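You operate a simulated robot arm through the tools that you are given. There is no shell and no other tool.

Carry out the task below with a simulated robot arm. There is one attempt and no reset: what you move stays moved.

## Task
Polish both stem glasses clear with the mop.
Fine: slide the comb over their feet first; put the mop back in the tool cup.
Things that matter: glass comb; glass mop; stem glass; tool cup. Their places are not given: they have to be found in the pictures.

It is judged by the outcome, as a careful person would: the job done as asked, and still so three seconds after it is handed in. It fails if anything else is knocked over, pushed out of place, dropped, spilled or broken.

## Robot
A 6-joint arm with a fingered hand, fixed in place. Base frame: the origin is at the foot of the arm, x ahead of it, y to its left, z up. Units: m, degrees, N and s.
With the tool pointing down near the work surface it reaches from about 0.24 to 0.78 m from the base axis. Its first joint turns from -115.0 to 115.0 degrees. Payload 4 kg.
The TCP is the grasp point between the finger pads, 0.026 m short of the fingertips. In the tool frame z runs along the fingers and y along their closing line. The gripper opens to 0.164 m. The gripper's body begins 0.073 m behind the TCP. The gripper is a hand of 5 fingers: y runs from the thumb to the fingers, the wrist lies at [0, 0, -0.239] in the tool frame, and closing takes about 1.5 s.
Orientation is told as [roll, pitch, yaw] about the base's x, y, z axes, in that order, counted from this pose: with the fingers straight down and closing along the base's y, the tool's x points along the base's -x, its y along +y and its z along -z.

## Interface
- The arm moves only by the tool move_arm. Its argument "motion" is text: rows parted by semicolons, each of 6 numbers parted by spaces: the shift along the tool's x, y, z in m, then the turn, a rotation vector about the tool's x, y, z in degrees. In form: x y z wx wy wz; .... A call has 1 to 20 rows; each row is the pose to reach, as a shift and turn from the pose commanded when the call began, along the tool's axes at that moment. "grip" is the gripper command, from -1 (shut) to 1 (fully open), values between in proportion, set as the call begins (left out, the last holds). Rows are played at 5 a second. More than 0.05 m and 8.6 degrees between two rows, or a gripper value outside its range, and nothing of the call is played. A pose out of reach is approached as far as the arm can. The call stops where the force on the tool passes 40 N (or 10 N more than at its start, if that is more) or the arm is blocked; 0.2 s more then pass. Each finger travels about 0.045 m/s and halts on what it meets, pressing with about 25 N; the grip force reading is that of the motor and also rises with nothing between the fingers. The clock runs only during rows and for 0.2 s after the last one: add rows that repeat a pose to give the fingers time. The reply holds the time, the measured pose of the TCP, the force on the tool along the base axes, the opening and the grip force, in the units named above and with some noise, with the torque about the TCP (base axes, N m) and any sound that the robot's microphone picked up.
- Cameras (640 x 400 px; columns grow to the right, rows downward): "scene" is fixed at [0.2212, 0.4978, 1.837]; the picture's right is [-1.00, -0.01, 0.00], its down [-0.01, 0.51, -0.86] and it looks along [0.01, -0.86, -0.51] (base axes); focal length 329 px, centre (320, 200). "wrist" rides on the gripper at [0.051, -0.07, -0.093] in the tool frame; the picture's right is [0.81, 0.59, 0.00], its down [-0.43, 0.60, -0.68] and it looks along [-0.40, 0.55, 0.74] (tool axes); focal length 270 px, centre (320, 200).
- snapshot(camera): a new picture of that camera. It takes no simulated time.
- raise_lower(by): slides the trunk up (or, below 0, down) by that many m; the arm rides with it, the base frame stays. It gives what a move gives, with no picture.
- move_fingers(finger1, finger2, finger3, finger4, thumb_bend): sets how far each is bent, from 0 (flat) to 100 (curled in); at 30 the hand is open as for a grip, at 70 the pads meet at the TCP. One left out holds its place. A second passes; each finger stops where it meets its share of the squeeze, and holds until it gets a number again. A gripper value or a shape takes the hand back. It gives what a move gives, with no picture; readings hold the bend of each and the force on the fingers (four entries, about 0 where the hand has none), thumb and palm.
- hand_shape(shape): the hand has 5 fingers and takes this shape, open, in about a second: jaw (thumb against the fingers, like two jaws); tri (thumb and two fingers); tip (a fingertip pinch); poke (one finger out to press); point (the index stretched); flat (the hand flat); cup (the hand cupped); fist (a fist). The gripper value then closes the fingers along that shape, each until it touches; the sizes above hold for jaw. It gives what a move gives, with no picture.
- probe_pixels(camera, pixels): there is no depth. For up to 12 entries [column, row, z] of the newest picture of that camera ("zoom" is the newest enlarged one), the place [x, y] in the base frame at which the ray of that pixel passes the height z, good to about 0.002 m. It takes no simulated time.
- inspect(camera, box): a new picture of the part [left, top, right, bottom] of that camera's present view, enlarged. It takes no simulated time.
- job_done(): hands the job in; it is judged then, once.

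Open the gripper and draw the arm clear of the work before you hand the job in, unless the task says otherwise.

The tools are called after "Request:" as name(argument=value, ...) on one line, values as JSON. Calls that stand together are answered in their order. move_arm: Moves the arm, as the interface text tells. Its arguments: {"type":"object","properties":{"motion":{"type":"string"},"grip":{"type":"number"}},"required":["motion"]} The other tools are called the same way: raise_lower (by) slides the trunk up or down; hand_shape (shape) gives the hand a shape; move_fingers (finger1, finger2, finger3, finger4, thumb_bend) moves the fingers one by one; snapshot (camera) takes a picture; probe_pixels (camera, pixels) gives the place at which the rays of pixels pass given heights; inspect (camera, box) takes an enlarged picture of a part of a camera's view; job_done () hands the job in.

At the start:

```text
clock: 0.0
ee_pos: [0.2494, -0.4697, 1.5355]
ee_rot: [0.1, 0.0, 0.0]
contact_force: [0.5, 0.2, -0.5]
torque: [0.03, -0.01, -0.03]
gripper_width: 0.164
grasp_force: 0.1
shape: jaw
bend: [30.0, 30.0, 30.0, 30.0, 30.0]
finger forces: [0.1, 0.0, 0.1, 0.0, 0.1, 0.1]
trunk travel left (down, up): [-0.99, 0.0]
```

scene: 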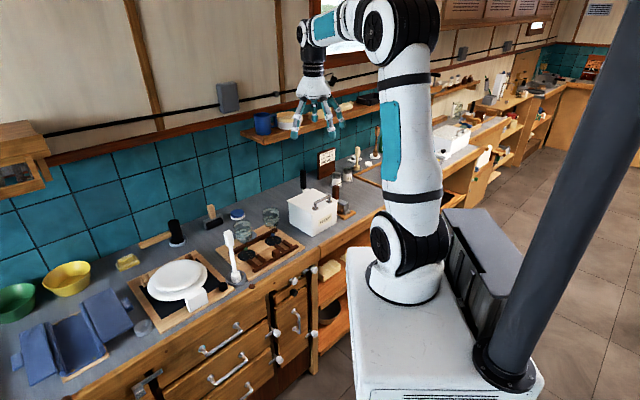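
wrist: 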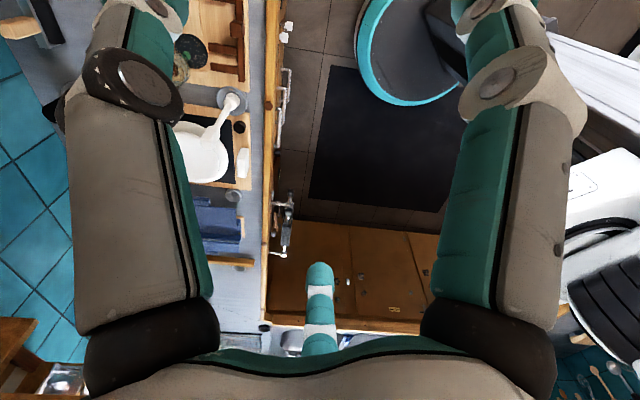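

The scene shows a counter with a tray, plates, a white brush-like tool at about (232,255), glasses near (270,215) and a box near (312,210). I enlarge these regions to identify the comb, mop, glasses and tool cup.

Request:
inspect(camera="scene", box=[190, 160, 390, 285])

Request:
inspect(camera="scene", box=[0, 190, 240, 340])

Request:
inspect(camera="wrist", box=[160, 0, 320, 100])

```text
3.20 times, centred on (290, 222) of scene
```

zoom: 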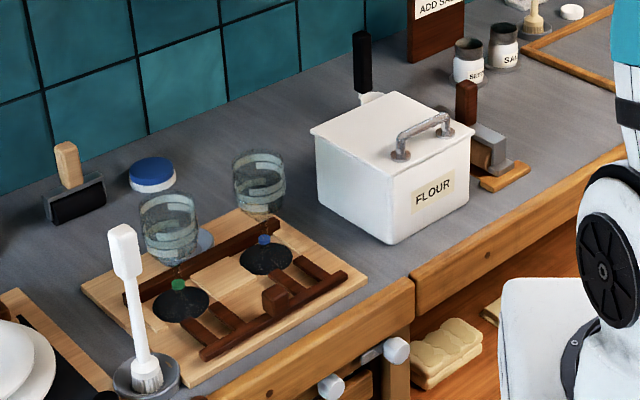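

```text
2.67 times, centred on (120, 265) of scene
```

zoom: 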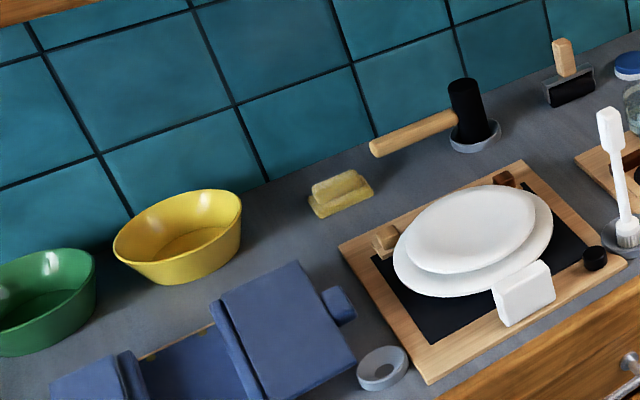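

```text
4.00 times, centred on (240, 50) of wrist
```

zoom: 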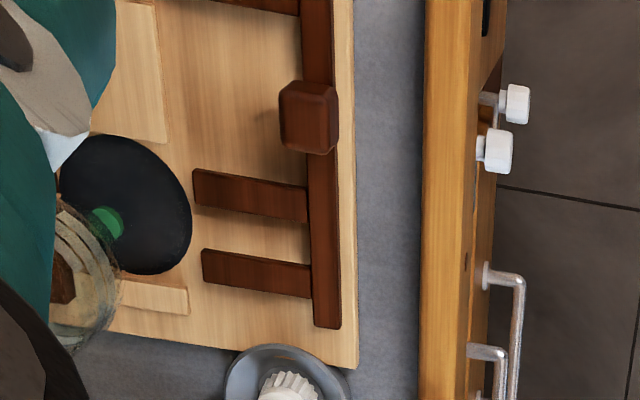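

The comb looks like the dark brown toothed bar on the wooden board, the glasses stand upright on black feet, and the white-handled tool in a grey cup at scene (235,275) is probably the mop. I probe matching points in both cameras at several heights to find the counter height.

Request:
probe_pixels(camera="scene", pixels=[[245.6, 248.3, 0.8], [245.6, 248.3, 0.9], [245.6, 248.3, 1.0], [275.6, 253.3, 0.8], [275.6, 253.3, 0.9], [275.6, 253.3, 1.0], [235, 277, 0.8], [235, 277, 0.9], [235, 277, 1.0]])

Request:
probe_pixels(camera="wrist", pixels=[[186.3, 55.5, 0.8], [186.3, 55.5, 0.9], [186.3, 55.5, 1.0], [237, 29, 0.8], [237, 29, 0.9], [237, 29, 1.0], [232, 98, 0.8], [232, 98, 0.9], [232, 98, 1.0]])

```text
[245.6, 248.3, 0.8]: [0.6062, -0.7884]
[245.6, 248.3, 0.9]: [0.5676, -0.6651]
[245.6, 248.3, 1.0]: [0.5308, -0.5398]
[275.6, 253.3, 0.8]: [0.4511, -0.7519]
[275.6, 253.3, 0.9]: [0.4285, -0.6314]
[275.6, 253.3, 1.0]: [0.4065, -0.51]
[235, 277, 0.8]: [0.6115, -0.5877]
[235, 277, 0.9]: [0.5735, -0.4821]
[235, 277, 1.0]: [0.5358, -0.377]
```

```text
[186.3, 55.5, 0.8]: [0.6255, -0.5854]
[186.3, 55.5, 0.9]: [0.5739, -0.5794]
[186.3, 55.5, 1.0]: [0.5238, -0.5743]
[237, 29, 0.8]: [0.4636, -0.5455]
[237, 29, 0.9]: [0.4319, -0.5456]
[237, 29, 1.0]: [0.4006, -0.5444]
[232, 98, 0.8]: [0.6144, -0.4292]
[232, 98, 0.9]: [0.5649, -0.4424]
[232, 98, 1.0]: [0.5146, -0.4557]
```

Triangulation puts the board tops at about z≈0.95 and the glasses near (0.54,-0.58). I zoom much closer on the glasses, the comb and the mop in its cup.

Request:
inspect(camera="scene", box=[210, 200, 310, 262])

Request:
inspect(camera="scene", box=[205, 225, 285, 285])

```text
6.40 times, centred on (260, 231) of scene
```

zoom: 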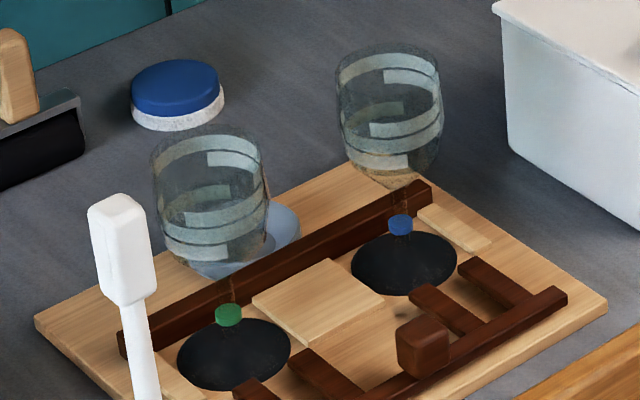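

```text
6.67 times, centred on (245, 255) of scene
```

zoom: 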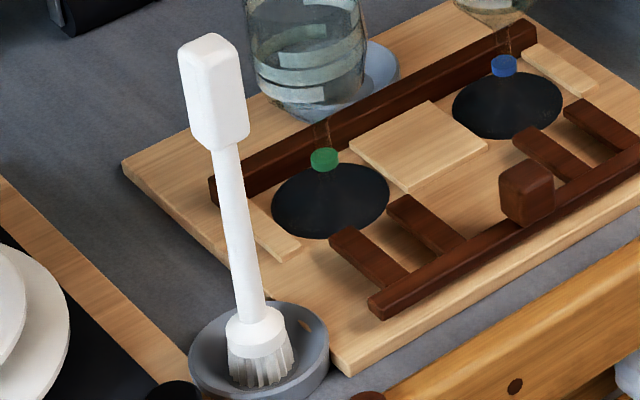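

The white brush stands in a small grey dish and the feet sit on black discs. Before deciding which item is the mop and which the tool cup, I look at the remaining candidate objects around the counter and shelf.

Request:
inspect(camera="scene", box=[330, 130, 410, 190])

Request:
inspect(camera="scene", box=[120, 195, 240, 270])

Request:
inspect(camera="scene", box=[280, 160, 380, 240])

Request:
inspect(camera="scene", box=[240, 80, 400, 150])

Request:
inspect(camera="scene", box=[0, 110, 60, 200])

```text
6.67 times, centred on (370, 160) of scene
```

zoom: 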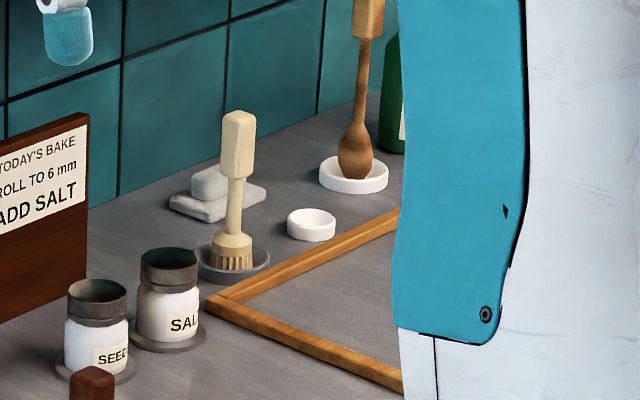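

```text
5.33 times, centred on (180, 232) of scene
```

zoom: 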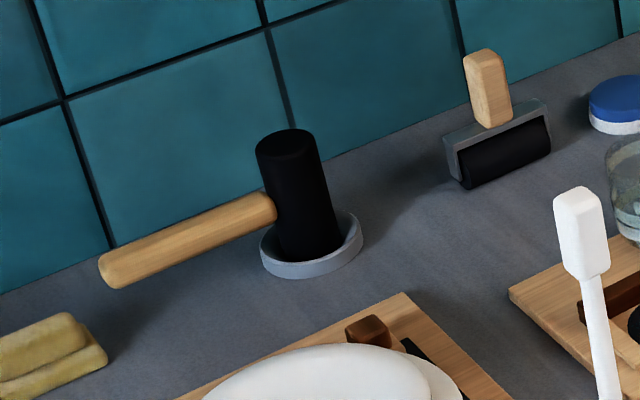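

```text
5.00 times, centred on (330, 200) of scene
```

zoom: 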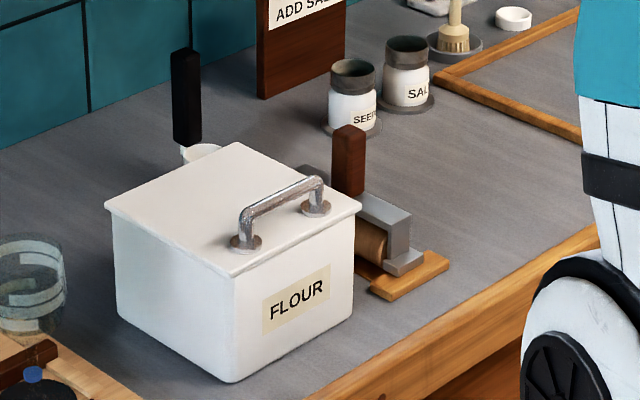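

```text
4.00 times, centred on (320, 115) of scene
```

zoom: 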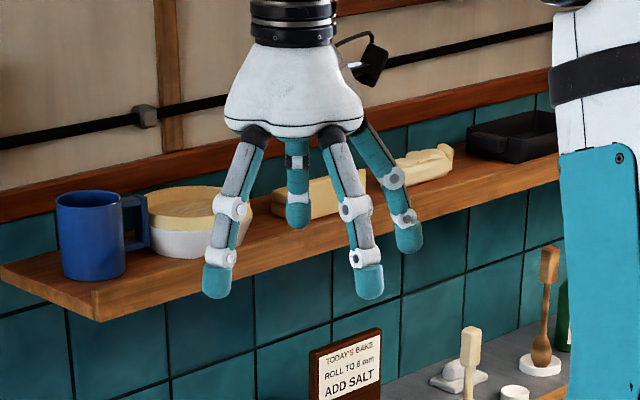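

```text
4.44 times, centred on (30, 155) of scene
```

zoom: 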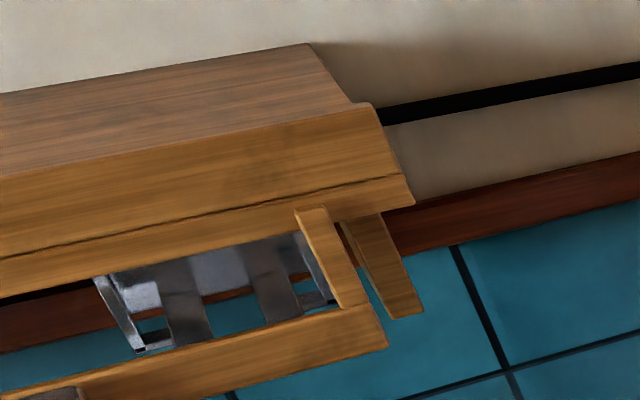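

I need the arm's own height and the mop handle height to plan motions, so I probe the arm's foot (405,297), shoulder, the white handle's top (228,235) and bottom (235,277), and the glass rims.

Request:
probe_pixels(camera="scene", pixels=[[405, 297, 0.8], [405, 297, 0.9], [405, 297, 1.0], [227, 233, 1.05], [227, 233, 1.1], [227, 233, 1.15], [175, 242, 0.93], [240, 217, 0.93], [322, 65, 1.3], [265, 135, 1.3], [300, 255, 0.93], [217, 290, 0.93]])

Request:
inspect(camera="wrist", box=[180, 60, 300, 135])

```text
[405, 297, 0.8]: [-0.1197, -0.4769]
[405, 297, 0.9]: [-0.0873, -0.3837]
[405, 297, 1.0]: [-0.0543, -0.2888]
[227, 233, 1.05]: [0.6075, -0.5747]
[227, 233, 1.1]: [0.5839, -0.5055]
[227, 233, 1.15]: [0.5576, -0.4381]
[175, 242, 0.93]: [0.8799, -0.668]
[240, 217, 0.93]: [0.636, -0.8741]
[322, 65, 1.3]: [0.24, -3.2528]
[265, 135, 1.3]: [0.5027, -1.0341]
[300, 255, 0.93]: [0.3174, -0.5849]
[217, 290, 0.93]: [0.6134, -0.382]
```

```text
5.33 times, centred on (240, 98) of wrist
```

zoom: 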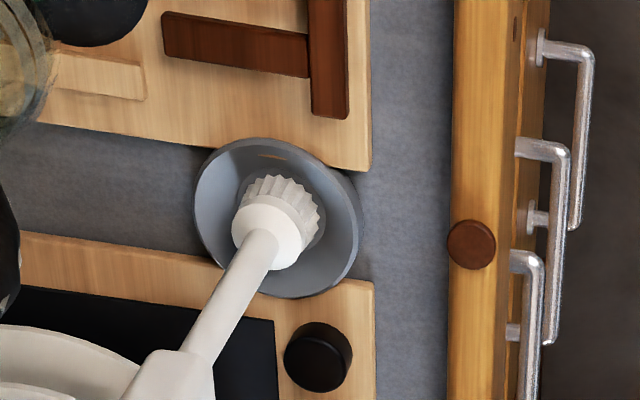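

The white mop stands upright in a dished grey cup, top near z≈1.14, which fits the "glass mop in tool cup". I probe the glass rims, rings and comb extents.

Request:
probe_pixels(camera="scene", pixels=[[242.8, 224, 1.1], [242.8, 224, 1.15], [242.8, 224, 1.2], [272.5, 235, 0.97], [272.5, 235, 0.95], [320.6, 211, 1.1], [320.6, 211, 1.15], [296, 285, 0.95]])

Request:
inspect(camera="scene", box=[228, 225, 308, 275])

```text
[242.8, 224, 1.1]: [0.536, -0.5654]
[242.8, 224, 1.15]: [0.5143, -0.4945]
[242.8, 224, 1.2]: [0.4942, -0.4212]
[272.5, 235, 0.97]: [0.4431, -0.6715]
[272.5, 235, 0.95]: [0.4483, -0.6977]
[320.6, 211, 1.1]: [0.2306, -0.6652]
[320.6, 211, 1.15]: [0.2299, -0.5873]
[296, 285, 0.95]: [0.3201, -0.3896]
```

```text
8.00 times, centred on (268, 250) of scene
```

zoom: 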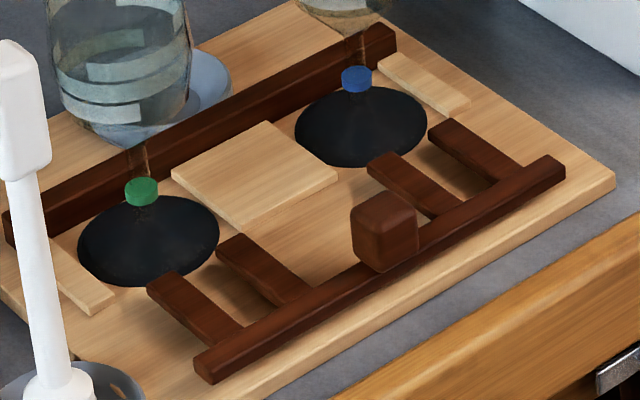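

The counter is yawed relative to the base frame, so I probe comb ends, tine tips, knob, rings and board corners in this zoom picture to get the slide direction.

Request:
probe_pixels(camera="zoom", pixels=[[205, 360, 0.96], [550, 162, 0.96], [160, 280, 0.96], [232, 240, 0.96], [380, 158, 0.96], [440, 125, 0.96], [142, 185, 0.97], [357, 72, 0.97], [383, 200, 0.99], [615, 180, 0.945], [148, 245, 0.95], [362, 128, 0.95]])

Request:
probe_pixels(camera="zoom", pixels=[[10, 225, 0.965], [390, 35, 0.965], [238, 325, 0.96], [310, 287, 0.96], [455, 205, 0.96], [515, 165, 0.96], [60, 380, 0.93], [90, 310, 0.955], [460, 105, 0.955], [390, 60, 0.955], [255, 220, 0.955], [330, 175, 0.955]])

```text
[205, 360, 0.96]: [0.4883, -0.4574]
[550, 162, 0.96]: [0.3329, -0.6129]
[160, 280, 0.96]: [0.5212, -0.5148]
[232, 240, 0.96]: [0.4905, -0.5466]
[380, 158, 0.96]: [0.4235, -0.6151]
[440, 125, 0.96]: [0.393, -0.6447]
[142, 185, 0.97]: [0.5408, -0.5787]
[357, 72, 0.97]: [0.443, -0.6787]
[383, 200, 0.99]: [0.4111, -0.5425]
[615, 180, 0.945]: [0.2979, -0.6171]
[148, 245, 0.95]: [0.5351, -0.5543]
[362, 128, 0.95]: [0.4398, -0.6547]
```

```text
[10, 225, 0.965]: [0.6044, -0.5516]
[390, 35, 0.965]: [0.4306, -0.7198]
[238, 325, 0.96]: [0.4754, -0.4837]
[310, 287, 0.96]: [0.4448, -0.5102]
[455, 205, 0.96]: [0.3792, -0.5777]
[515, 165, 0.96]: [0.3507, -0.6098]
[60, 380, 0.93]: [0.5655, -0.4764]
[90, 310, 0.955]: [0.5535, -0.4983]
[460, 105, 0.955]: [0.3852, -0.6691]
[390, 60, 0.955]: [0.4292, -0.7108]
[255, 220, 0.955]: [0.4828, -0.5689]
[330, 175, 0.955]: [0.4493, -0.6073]
```

The probes show the counter is yawed 45°: depth direction (1,-1)/√2, comb bar at depth 0.669 m and feet at depth about 0.77 m. I inspect the hand itself to understand the finger layout before moving.

Request:
inspect(camera="scene", box=[280, 85, 360, 145])

Request:
inspect(camera="scene", box=[280, 0, 480, 125])

```text
6.67 times, centred on (320, 115) of scene
```

zoom: 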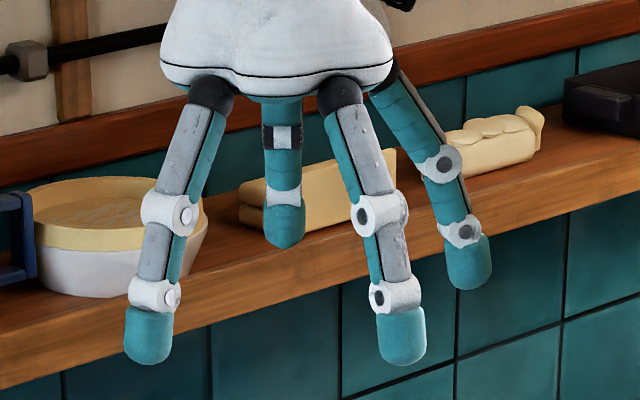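

```text
3.20 times, centred on (380, 62) of scene
```

zoom: 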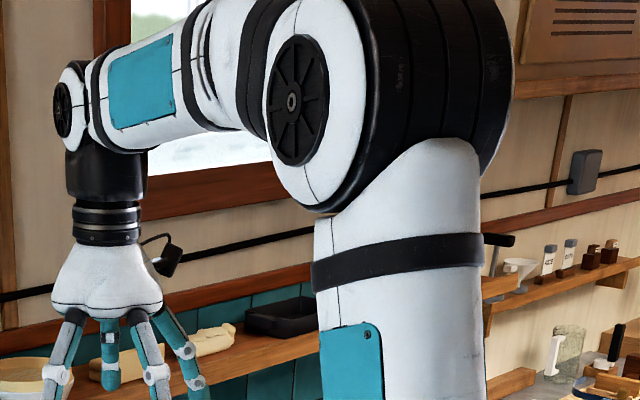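

The hand is open with fingers around the palm; the board lies 45° in front-right of the arm. I turn the tool 45° about its axis and lower toward (0.16,-0.61,1.31) to view the board and mop with the wrist camera.

Request:
move_arm(motion="0.0124 -0.02 0.0321 0 0 6.43; 0.0249 -0.04 0.0641 0 0 12.86; 0.0373 -0.06 0.0962 0 0 19.29; 0.0497 -0.08 0.1283 0 0 25.71; 0.0621 -0.1 0.1604 0 0 32.14; 0.0746 -0.12 0.1924 0 0 38.57; 0.087 -0.14 0.2245 0 0 45")

Request:
snapshot(camera="wrist")

Request:
snapshot(camera="scene")

```text
clock: 1.6
ee_pos: [0.1618, -0.6121, 1.3093]
ee_rot: [0.0, -0.1, -45.2]
contact_force: [0.9, -0.5, 0.0]
torque: [0.03, -0.01, -0.03]
gripper_width: 0.1639
grasp_force: 0.0
shape: jaw
bend: [30.0, 30.0, 30.0, 30.0, 30.0]
finger forces: [0.1, 0.0, 0.0, 0.0, 0.1, 0.0]
trunk travel left (down, up): [-0.99, 0.0]
```

```text
taken
```

wrist: 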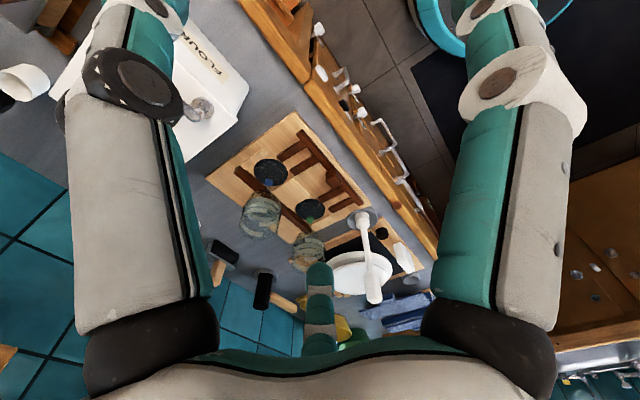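

```text
taken
```

scene: 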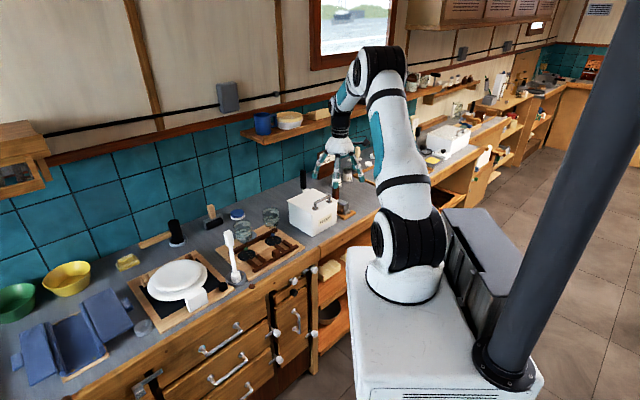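

The wrist view now shows the board at (290,180), mop at (370,250) and flour box. I zoom in on these parts.

Request:
inspect(camera="wrist", box=[200, 105, 400, 230])

Request:
inspect(camera="wrist", box=[220, 180, 440, 320])

```text
3.20 times, centred on (300, 168) of wrist
```

zoom: 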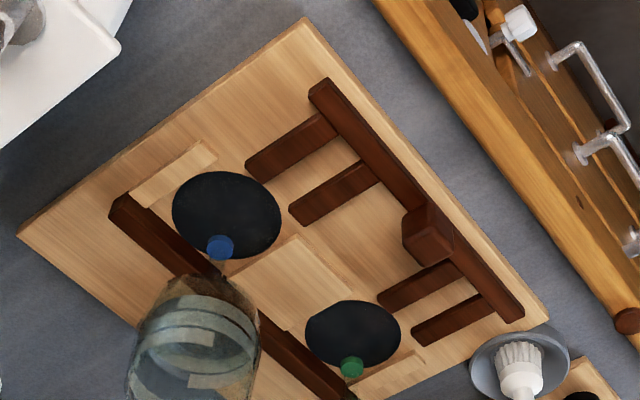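

```text
2.86 times, centred on (330, 250) of wrist
```

zoom: 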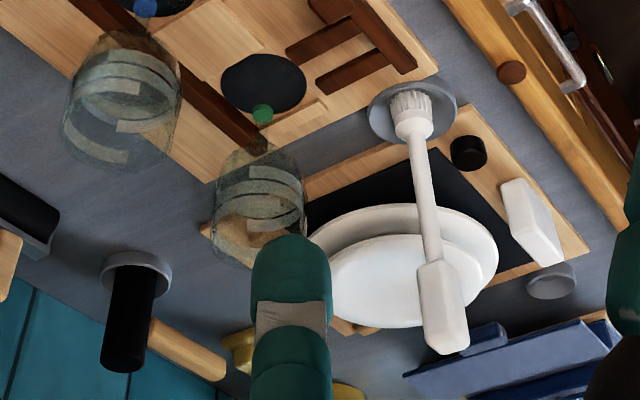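

The zoom shows the discs, coloured rings above them and the comb's tines clearly. I probe these points from the wrist camera at two heights to triangulate against the scene values.

Request:
probe_pixels(camera="wrist", pixels=[[270.9, 172.7, 0.95], [270.9, 172.7, 0.99], [310, 209.9, 0.95], [310, 209.9, 0.99], [268.75, 182.7, 0.95], [268.75, 182.7, 0.99], [309.7, 220.2, 0.95], [309.7, 220.2, 0.99], [300, 133.6, 0.96], [300, 133.6, 0.98], [360.9, 201.4, 0.96], [360.9, 201.4, 0.98]])

Request:
probe_pixels(camera="wrist", pixels=[[335, 177.4, 0.96], [335, 177.4, 1.0], [278.1, 157, 0.95], [278.1, 157, 0.98], [339.7, 198.6, 0.95], [339.7, 198.6, 0.98]])

```text
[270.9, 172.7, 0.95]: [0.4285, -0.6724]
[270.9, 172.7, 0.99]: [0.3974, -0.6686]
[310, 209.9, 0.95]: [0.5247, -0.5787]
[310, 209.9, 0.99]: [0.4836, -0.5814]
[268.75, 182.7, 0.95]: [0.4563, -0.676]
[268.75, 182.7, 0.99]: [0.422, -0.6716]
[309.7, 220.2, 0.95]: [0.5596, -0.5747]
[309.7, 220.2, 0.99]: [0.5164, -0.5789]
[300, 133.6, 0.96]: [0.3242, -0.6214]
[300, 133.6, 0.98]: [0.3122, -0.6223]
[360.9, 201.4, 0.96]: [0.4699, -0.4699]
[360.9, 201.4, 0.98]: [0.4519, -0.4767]
```

```text
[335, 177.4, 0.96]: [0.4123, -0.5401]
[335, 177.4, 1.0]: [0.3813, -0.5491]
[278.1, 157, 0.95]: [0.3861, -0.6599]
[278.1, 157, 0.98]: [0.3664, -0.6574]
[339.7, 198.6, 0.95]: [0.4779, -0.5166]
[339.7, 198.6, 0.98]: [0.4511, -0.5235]
```

The triangulation gives glass axes at about (0.540,-0.577) and (0.440,-0.674), comb bar at depth 0.673 centred between them, knob near (0.40,-0.54,0.98). I test how the hand closes in free air, beginning with a half-closed jaw.

Request:
move_arm(motion="0 0 0 0 0 0; 0 0 0 0 0 0; 0 0 0 0 0 0; 0 0 0 0 0 0; 0 0 0 0 0 0; 0 0 0 0 0 0; 0 0 0 0 0 0", grip=-0.6)

Request:
snapshot(camera="wrist")

Request:
inspect(camera="scene", box=[290, 120, 390, 195])

```text
clock: 3.2
ee_pos: [0.1624, -0.611, 1.3098]
ee_rot: [0.1, 0.1, -45.0]
contact_force: [0.3, -0.2, -0.2]
torque: [0.02, 0.02, 0.01]
gripper_width: 0.0332
grasp_force: 0.0
shape: jaw
bend: [54.0, 54.0, 54.0, 54.0, 70.0]
finger forces: [0.1, 0.1, 0.0, 0.0, 0.0, 0.1]
trunk travel left (down, up): [-0.99, 0.0]
```

```text
taken
```

wrist: 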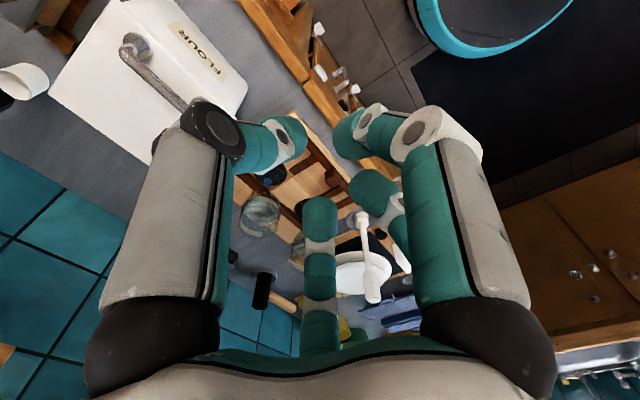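

```text
5.33 times, centred on (340, 158) of scene
```

zoom: 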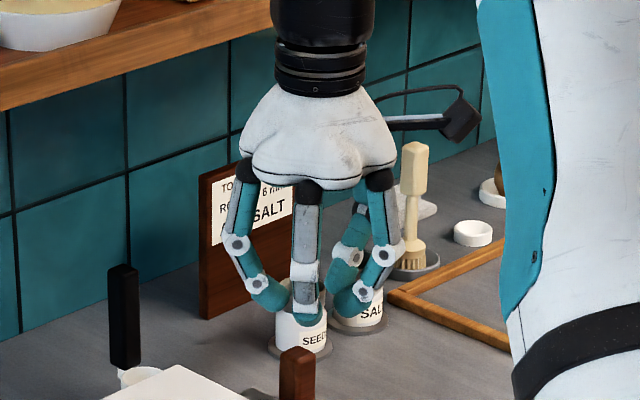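

The jaw closes radially around the TCP. I try the fingertip pinch shape, which may be slimmer for the comb's knob between the glasses.

Request:
hand_shape(shape="tip")

Request:
snapshot(camera="wrist")

Request:
inspect(camera="scene", box=[290, 120, 390, 195])

```text
clock: 4.1
ee_pos: [0.1615, -0.6098, 1.3101]
ee_rot: [0.0, -0.1, -45.0]
contact_force: [-0.5, 0.0, -0.1]
torque: [-0.02, -0.01, 0.0]
gripper_width: 0.1641
grasp_force: 0.0
shape: tip
bend: [14.0, 30.0, 30.0, 14.0, 30.0]
finger forces: [0.1, 0.1, 0.0, 0.0, 0.0, 0.0]
trunk travel left (down, up): [-0.99, 0.0]
```

```text
taken
```

wrist: 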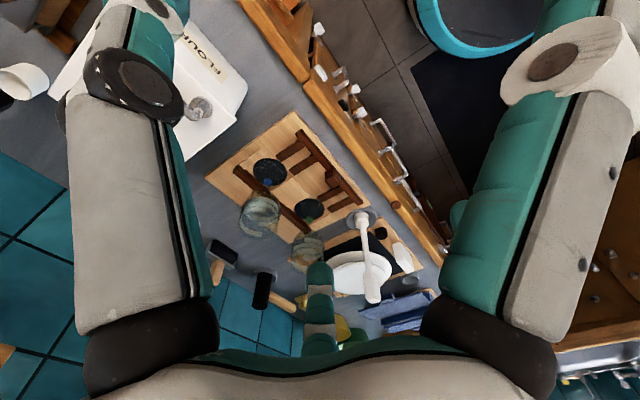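

```text
5.33 times, centred on (340, 158) of scene
```

zoom: 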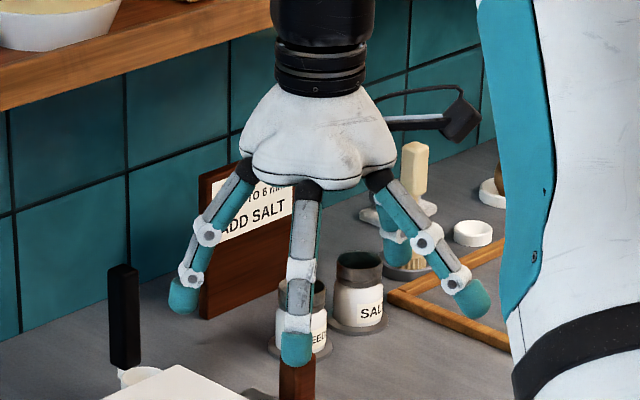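

In "tip", fingers 2, 3 and the thumb pinch while 1 and 4 spread outward. I check the "tri" shape to see whether the other fingers fold away.

Request:
hand_shape(shape="tri")

Request:
snapshot(camera="wrist")

Request:
inspect(camera="scene", box=[290, 120, 390, 195])

Request:
probe_pixels(camera="wrist", pixels=[[293.75, 111.1, 0.93], [293.75, 111.1, 0.945], [370.3, 205.5, 0.93], [370.3, 205.5, 0.945]])

```text
clock: 5.0
ee_pos: [0.1627, -0.6101, 1.3108]
ee_rot: [-0.1, -0.1, -45.0]
contact_force: [-0.1, -0.4, -0.1]
torque: [-0.01, 0.01, 0.01]
gripper_width: 0.1635
grasp_force: 0.0
shape: tri
bend: [14.0, 30.0, 30.0, 14.0, 30.0]
finger forces: [0.1, 0.1, 0.0, 0.0, 0.0, 0.1]
trunk travel left (down, up): [-0.99, 0.0]
```

```text
taken
```

wrist: 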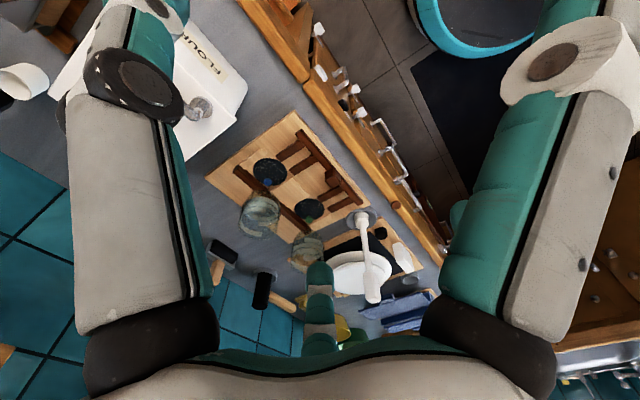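

```text
5.33 times, centred on (340, 158) of scene
```

zoom: 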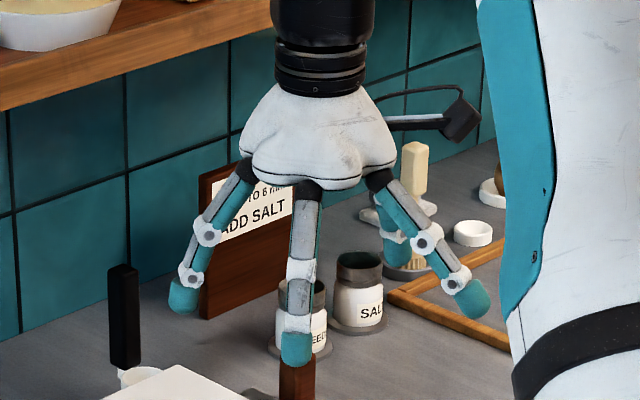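

```text
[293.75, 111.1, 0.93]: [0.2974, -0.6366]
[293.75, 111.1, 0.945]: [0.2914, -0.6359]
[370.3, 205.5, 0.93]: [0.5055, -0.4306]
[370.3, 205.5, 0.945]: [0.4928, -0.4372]
```

"Tri" is the same as "tip". The board's top is at z≈0.931 with its front edge at depth 0.66. I test curling fingers 1 and 4 fully with the others open.

Request:
move_fingers(finger1=100, finger4=100, finger2=30, finger3=30, thumb_bend=30)

Request:
snapshot(camera="wrist")

Request:
inspect(camera="scene", box=[290, 120, 390, 195])

```text
clock: 6.0
ee_pos: [0.1624, -0.6114, 1.3101]
ee_rot: [0.0, 0.0, -45.0]
contact_force: [0.1, -0.3, -0.2]
torque: [0.01, 0.01, 0.0]
gripper_width: 0.0767
grasp_force: 0.1
shape: fingers
bend: [74.0, 30.0, 30.0, 74.0, 30.0]
finger forces: [0.0, 0.0, 0.0, 0.0, 0.0, 0.1]
trunk travel left (down, up): [-0.99, 0.0]
```

```text
taken
```

wrist: 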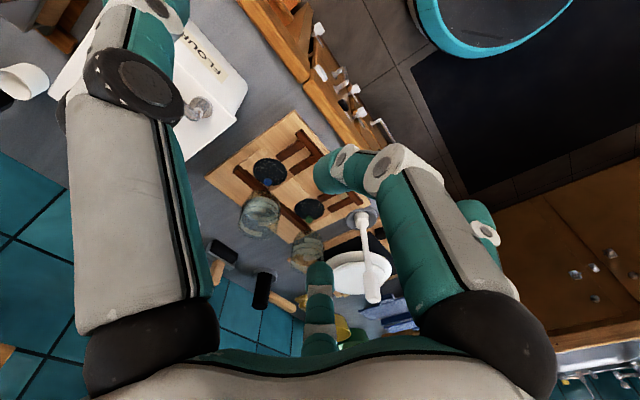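

```text
5.33 times, centred on (340, 158) of scene
```

zoom: 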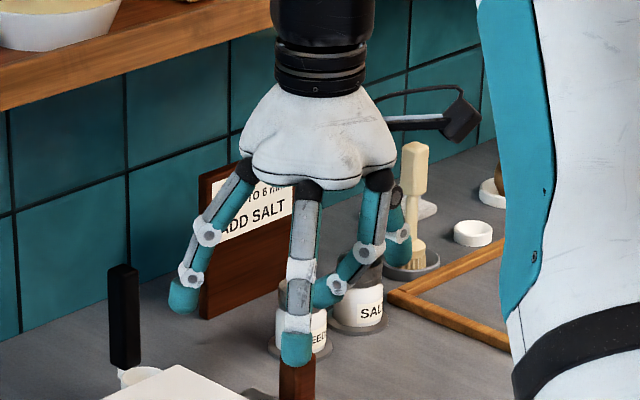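

Fingers 1 and 4 were only at 74 after one second; I repeat to let them reach full curl and look again.

Request:
move_fingers(finger1=100, finger4=100)

Request:
snapshot(camera="wrist")

Request:
inspect(camera="scene", box=[290, 120, 390, 195])

```text
clock: 7.0
ee_pos: [0.1615, -0.6104, 1.3097]
ee_rot: [-0.1, 0.0, -44.9]
contact_force: [0.6, 1.7, -0.1]
torque: [-0.03, 0.0, 0.01]
gripper_width: 0.0769
grasp_force: 0.1
shape: fingers
bend: [75.0, 30.0, 30.0, 75.0, 30.0]
finger forces: [0.0, 0.0, 0.0, 0.0, 0.0, 0.0]
trunk travel left (down, up): [-0.99, 0.0]
```

```text
taken
```

wrist: 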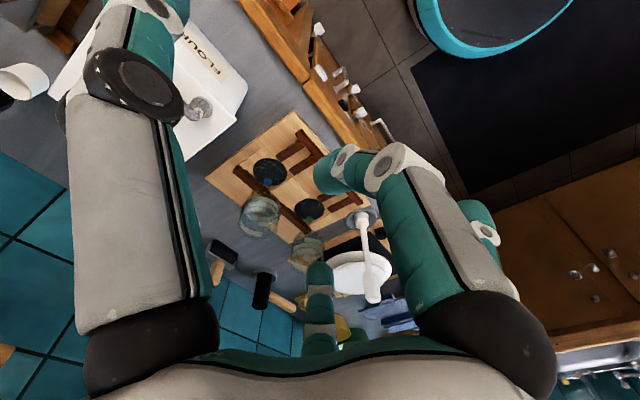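

```text
5.33 times, centred on (340, 158) of scene
```

zoom: 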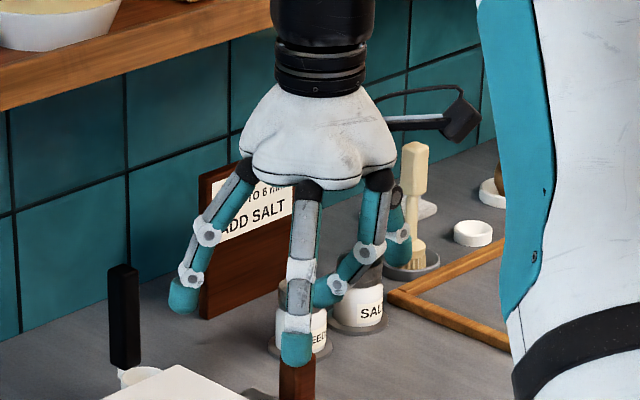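

Fingers 1 and 4 stop at 75 where they meet. I decide to push the comb's knob from the front with closed fingertips, hand tilted 45° so the palm stays clear of the glass bowls; first back to jaw shape, then close and move over while tilting.

Request:
hand_shape(shape="jaw")

Request:
move_arm(motion="-0.002 0.0315 0.0086 0 -6.43 0; -0.004 0.063 0.017 0 -12.86 0; -0.006 0.0945 0.0257 0 -19.29 0; -0.008 0.126 0.0343 0 -25.71 0; -0.01 0.158 0.043 0 -32.14 0; -0.012 0.19 0.0514 0 -38.57 0; -0.014 0.221 0.06 0 -45 0; -0.014 0.221 0.06 0 -45 0", grip=-1)

Request:
snapshot(camera="wrist")

Request:
snapshot(camera="scene")

```text
clock: 7.9
ee_pos: [0.1632, -0.6105, 1.3092]
ee_rot: [0.0, -0.1, -45.0]
contact_force: [0.2, 0.5, -0.6]
torque: [0.0, 0.03, 0.0]
gripper_width: 0.164
grasp_force: 0.1
shape: jaw
bend: [30.0, 30.0, 30.0, 30.0, 30.0]
finger forces: [0.0, 0.0, 0.1, 0.0, 0.1, 0.1]
trunk travel left (down, up): [-0.99, 0.0]
```

```text
clock: 9.7
ee_pos: [0.3596, -0.4956, 1.3389]
ee_rot: [0.0, -39.8, -45.9]
contact_force: [-0.4, 0.8, -0.2]
torque: [0.01, -0.03, 0.01]
gripper_width: 0.0033
grasp_force: 0.1
shape: jaw
bend: [67.0, 67.0, 67.0, 67.0, 70.0]
finger forces: [0.0, 0.0, 0.1, 0.0, 0.0, 0.0]
out of reach, approached as far as the arm can: row 5, 6, 7, 8
trunk travel left (down, up): [-0.99, 0.0]
```

```text
taken
```

wrist: 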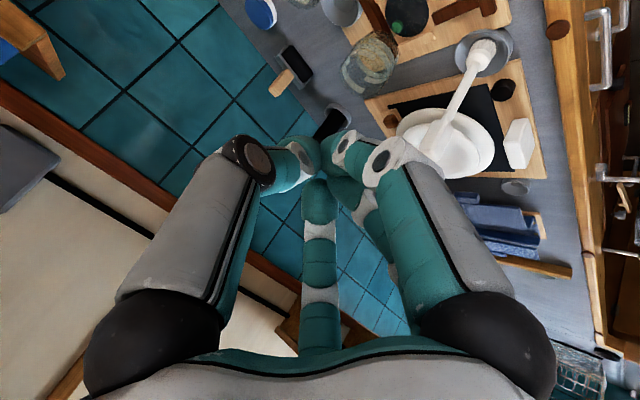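

```text
taken
```

scene: 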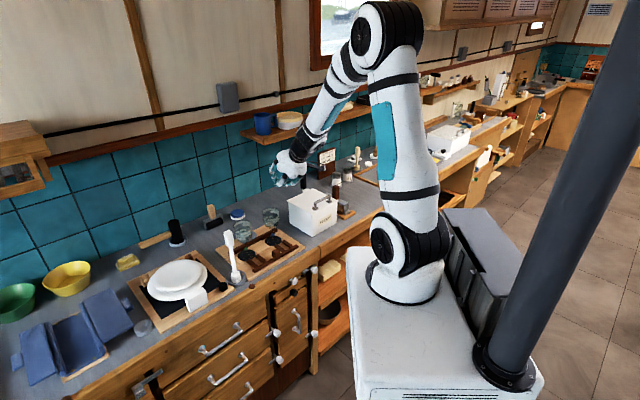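

The tilted pose was out of reach at this trunk height (stopped at 39.8°, z=1.339), and nothing was touched. I lower the trunk 0.1 m, which is still well above the glasses (rims ≈1.09).

Request:
raise_lower(by=-0.1)

```text
clock: 11.0
ee_pos: [0.3605, -0.4935, 1.2389]
ee_rot: [0.1, -39.9, -45.7]
contact_force: [-0.3, -0.3, -0.6]
torque: [0.01, 0.01, 0.04]
gripper_width: 0.0001
grasp_force: 25.0
shape: jaw
bend: [70.0, 70.0, 70.0, 70.0, 70.0]
finger forces: [0.0, 0.1, 0.0, 0.1, 0.0, 0.1]
trunk travel left (down, up): [-0.89, 0.1]
```

I raise the TCP 0.1 m along the world vertical, keeping the tilt, to check reach before lowering the trunk more.

Request:
move_arm(motion="-0.0214 0 -0.0255 0 0 0; -0.0429 0 -0.051 0 0 0; -0.0643 0 -0.0766 0 0 0")

```text
clock: 11.8
ee_pos: [0.3586, -0.4925, 1.341]
ee_rot: [0.0, -39.8, -45.9]
contact_force: [-0.8, -0.2, -0.6]
torque: [-0.02, -0.01, 0.01]
gripper_width: 0.0
grasp_force: 24.9
shape: jaw
bend: [70.0, 70.0, 70.0, 70.0, 70.0]
finger forces: [0.2, 0.0, 0.1, 0.0, 0.1, 0.0]
trunk travel left (down, up): [-0.89, 0.1]
```

Reached fine. Lowering the trunk another 0.2 m brings the TCP to z≈1.14 at depth 0.60, still in front of and above the comb, clear of the bowls.

Request:
raise_lower(by=-0.2)

Request:
snapshot(camera="wrist")

Request:
snapshot(camera="scene")

```text
clock: 14.0
ee_pos: [0.3602, -0.4941, 1.141]
ee_rot: [0.0, -39.8, -45.8]
contact_force: [0.2, -0.4, -0.3]
torque: [0.03, 0.0, -0.01]
gripper_width: 0.0
grasp_force: 25.1
shape: jaw
bend: [70.0, 70.0, 70.0, 70.0, 70.0]
finger forces: [0.1, 0.1, 0.0, 0.0, 0.0, 0.0]
trunk travel left (down, up): [-0.69, 0.3]
```

```text
taken
```

wrist: 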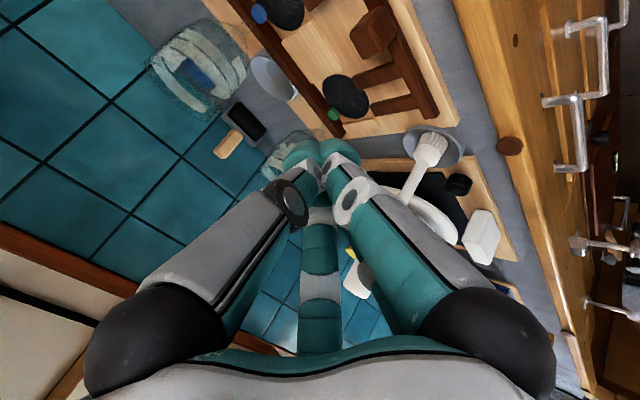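

```text
taken
```

scene: 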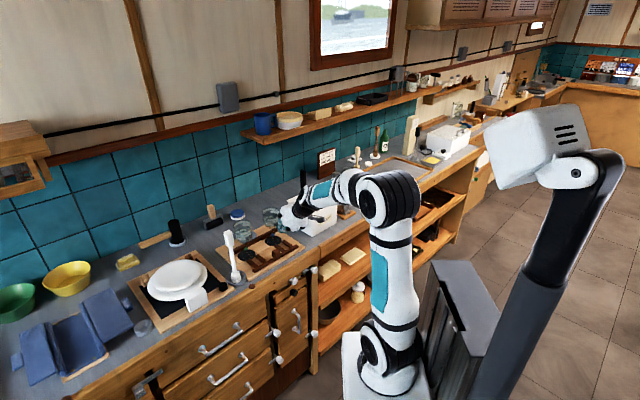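

The trunk is now 0.3 m lower and the hand hovers in front of the comb. I zoom on the knob in both cameras to place it precisely.

Request:
inspect(camera="wrist", box=[240, 0, 480, 150])

Request:
inspect(camera="scene", box=[240, 195, 340, 270])

```text
2.67 times, centred on (360, 75) of wrist
```

zoom: 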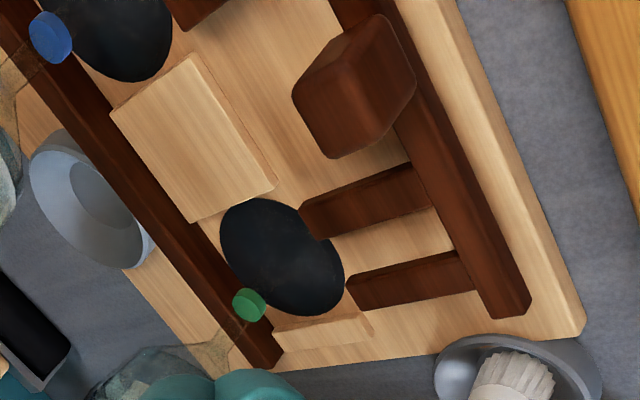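

```text
5.33 times, centred on (290, 232) of scene
```

zoom: 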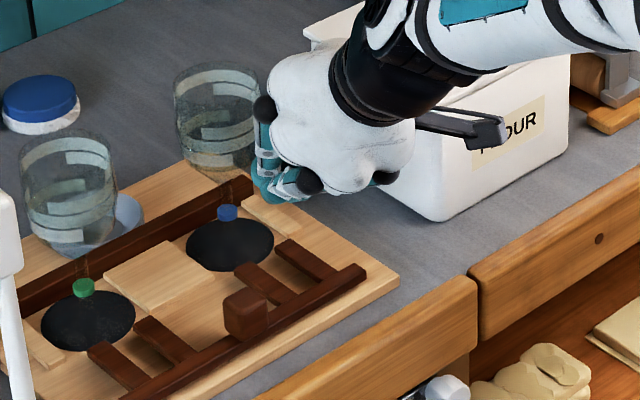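

I probe the knob, bar ends and rings from both cameras.

Request:
probe_pixels(camera="zoom", pixels=[[245, 300, 0.98], [245, 300, 0.99], [124, 395, 0.95], [362, 268, 0.95], [228, 213, 0.972], [83, 288, 0.972], [230, 245, 0.934], [88, 320, 0.934]])

Request:
probe_pixels(camera="wrist", pixels=[[371.25, 33.75, 0.98], [371.25, 33.75, 0.99], [434, 116, 0.95], [434, 116, 0.94], [333.4, 111.9, 0.972], [258.7, 13.8, 0.972], [346, 96.5, 0.934], [282, 10, 0.934]])

```text
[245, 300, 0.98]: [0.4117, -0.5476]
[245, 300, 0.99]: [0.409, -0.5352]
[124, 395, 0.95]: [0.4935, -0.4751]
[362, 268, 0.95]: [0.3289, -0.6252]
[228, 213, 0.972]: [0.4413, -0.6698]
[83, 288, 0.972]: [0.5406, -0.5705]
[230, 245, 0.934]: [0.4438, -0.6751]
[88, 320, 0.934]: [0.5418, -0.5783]
```

```text
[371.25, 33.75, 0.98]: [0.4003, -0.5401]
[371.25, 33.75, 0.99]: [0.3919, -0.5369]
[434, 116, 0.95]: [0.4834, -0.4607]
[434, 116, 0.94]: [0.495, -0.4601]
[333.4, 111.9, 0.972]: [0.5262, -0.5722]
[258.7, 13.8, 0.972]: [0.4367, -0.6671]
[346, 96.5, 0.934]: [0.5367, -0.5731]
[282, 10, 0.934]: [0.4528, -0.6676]
```

Estimates agree: knob at (0.406,-0.544), stems mid-lateral at -0.094, comb centre at -0.0975. I lower the closed fingertips straight down to about 3 cm in front of the knob.

Request:
move_arm(motion="0.0226 -0.0005 0.0287 0 0 0; 0.0452 -0.001 0.0573 0 0 0; 0.0678 -0.0015 0.086 0 0 0; 0.0904 -0.002 0.1147 0 0 0")

Request:
snapshot(camera="wrist")

Request:
inspect(camera="scene", box=[240, 195, 340, 270])

```text
clock: 15.0
ee_pos: [0.3714, -0.5067, 1.0166]
ee_rot: [-0.1, -38.4, -45.9]
contact_force: [-0.8, -0.6, 0.1]
torque: [-0.02, 0.02, 0.02]
gripper_width: 0.0001
grasp_force: 25.2
shape: jaw
bend: [70.0, 70.0, 70.0, 70.0, 70.0]
finger forces: [0.0, 0.0, 0.0, 0.0, 0.0, 0.1]
out of reach, approached as far as the arm can: row 4
trunk travel left (down, up): [-0.69, 0.3]
```

```text
taken
```

wrist: 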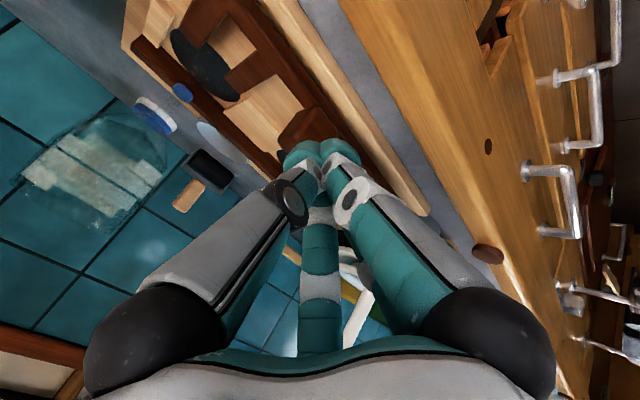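

```text
5.33 times, centred on (290, 232) of scene
```

zoom: 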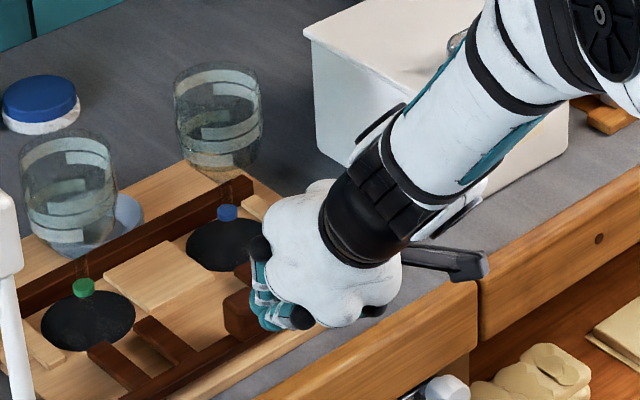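

The tip is now at about (depth 0.637, z≈0.996), just in front of and slightly above mid-knob. I lower the trunk 0.025 m so the fingertips face the knob's middle.

Request:
raise_lower(by=-0.025)

Request:
inspect(camera="wrist", box=[120, 0, 440, 200])

Request:
inspect(camera="scene", box=[250, 210, 330, 270])

```text
clock: 15.7
ee_pos: [0.3713, -0.5063, 0.9904]
ee_rot: [0.0, -38.7, -46.0]
contact_force: [0.1, 0.3, -0.6]
torque: [0.01, 0.02, 0.02]
gripper_width: 0.0
grasp_force: 24.7
shape: jaw
bend: [70.0, 70.0, 70.0, 70.0, 70.0]
finger forces: [0.0, 0.0, 0.0, 0.0, 0.0, 0.0]
trunk travel left (down, up): [-0.665, 0.325]
```

```text
2.00 times, centred on (280, 100) of wrist
```

zoom: 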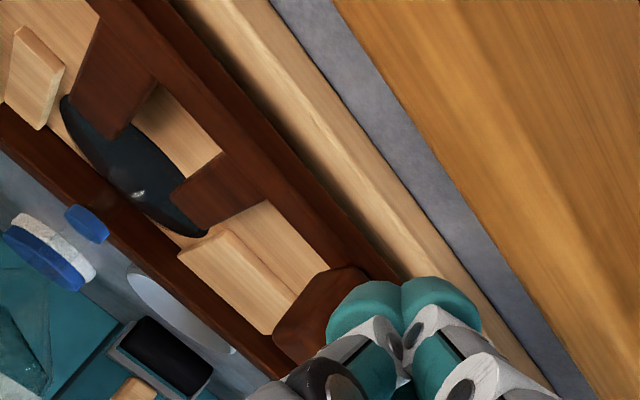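

```text
6.67 times, centred on (290, 240) of scene
```

zoom: 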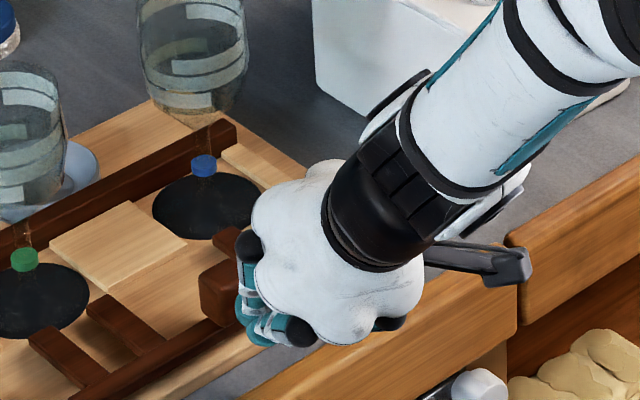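

The fingertips are right behind the knob. I push forward 3 cm at constant height in small steps and check.

Request:
move_arm(motion="-0.0078 0.0002 0.0063 0 0 0; -0.0156 0.0003 0.0125 0 0 0; -0.0234 0.0005 0.0188 0 0 0")

Request:
inspect(camera="wrist", box=[120, 0, 440, 200])

Request:
inspect(camera="scene", box=[230, 210, 330, 275])

```text
clock: 16.5
ee_pos: [0.3923, -0.5269, 0.9903]
ee_rot: [0.1, -38.5, -46.0]
contact_force: [0.5, 0.2, -0.2]
torque: [-0.01, -0.03, -0.02]
gripper_width: 0.0
grasp_force: 25.2
shape: jaw
bend: [70.0, 70.0, 70.0, 70.0, 70.0]
finger forces: [0.1, 0.1, 0.0, 0.0, 0.0, 0.1]
trunk travel left (down, up): [-0.665, 0.325]
```

```text
2.00 times, centred on (280, 100) of wrist
```

zoom: 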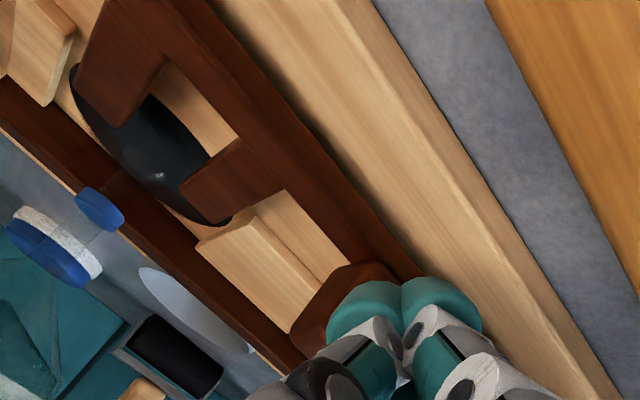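

```text
6.15 times, centred on (280, 242) of scene
```

zoom: 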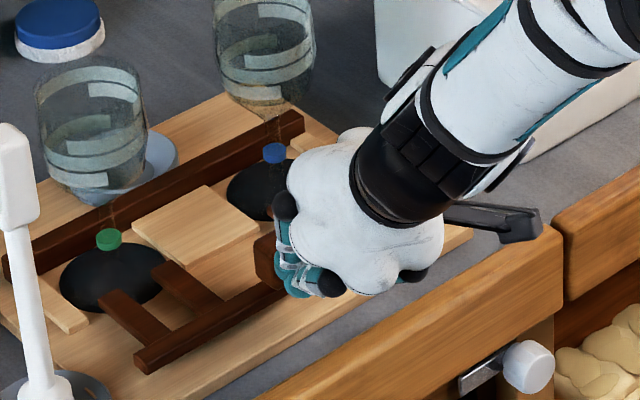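

The comb is sliding and stays parallel; the tines are starting over the feet. I push another 3 cm.

Request:
move_arm(motion="-0.0078 0.0002 0.0063 0 0 0; -0.0156 0.0003 0.0125 0 0 0; -0.0234 0.0005 0.0188 0 0 0")

Request:
inspect(camera="wrist", box=[120, 0, 440, 200])

Request:
inspect(camera="scene", box=[230, 210, 330, 275])

```text
clock: 17.3
ee_pos: [0.4145, -0.5485, 0.9915]
ee_rot: [0.0, -38.6, -46.0]
contact_force: [-1.0, -0.4, 0.6]
torque: [0.04, -0.02, 0.0]
gripper_width: 0.0
grasp_force: 25.8
shape: jaw
bend: [70.0, 70.0, 70.0, 70.0, 70.0]
finger forces: [0.0, 0.0, 0.0, 0.0, 0.0, 0.0]
trunk travel left (down, up): [-0.665, 0.325]
```

```text
2.00 times, centred on (280, 100) of wrist
```

zoom: 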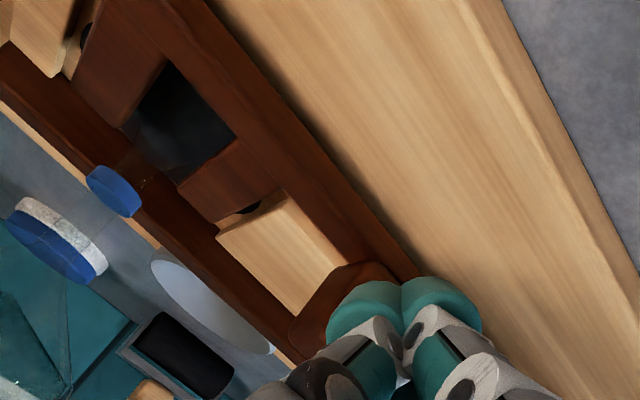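

```text
6.15 times, centred on (280, 242) of scene
```

zoom: 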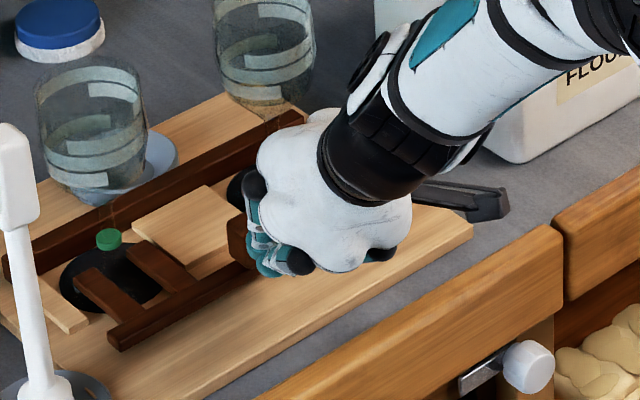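

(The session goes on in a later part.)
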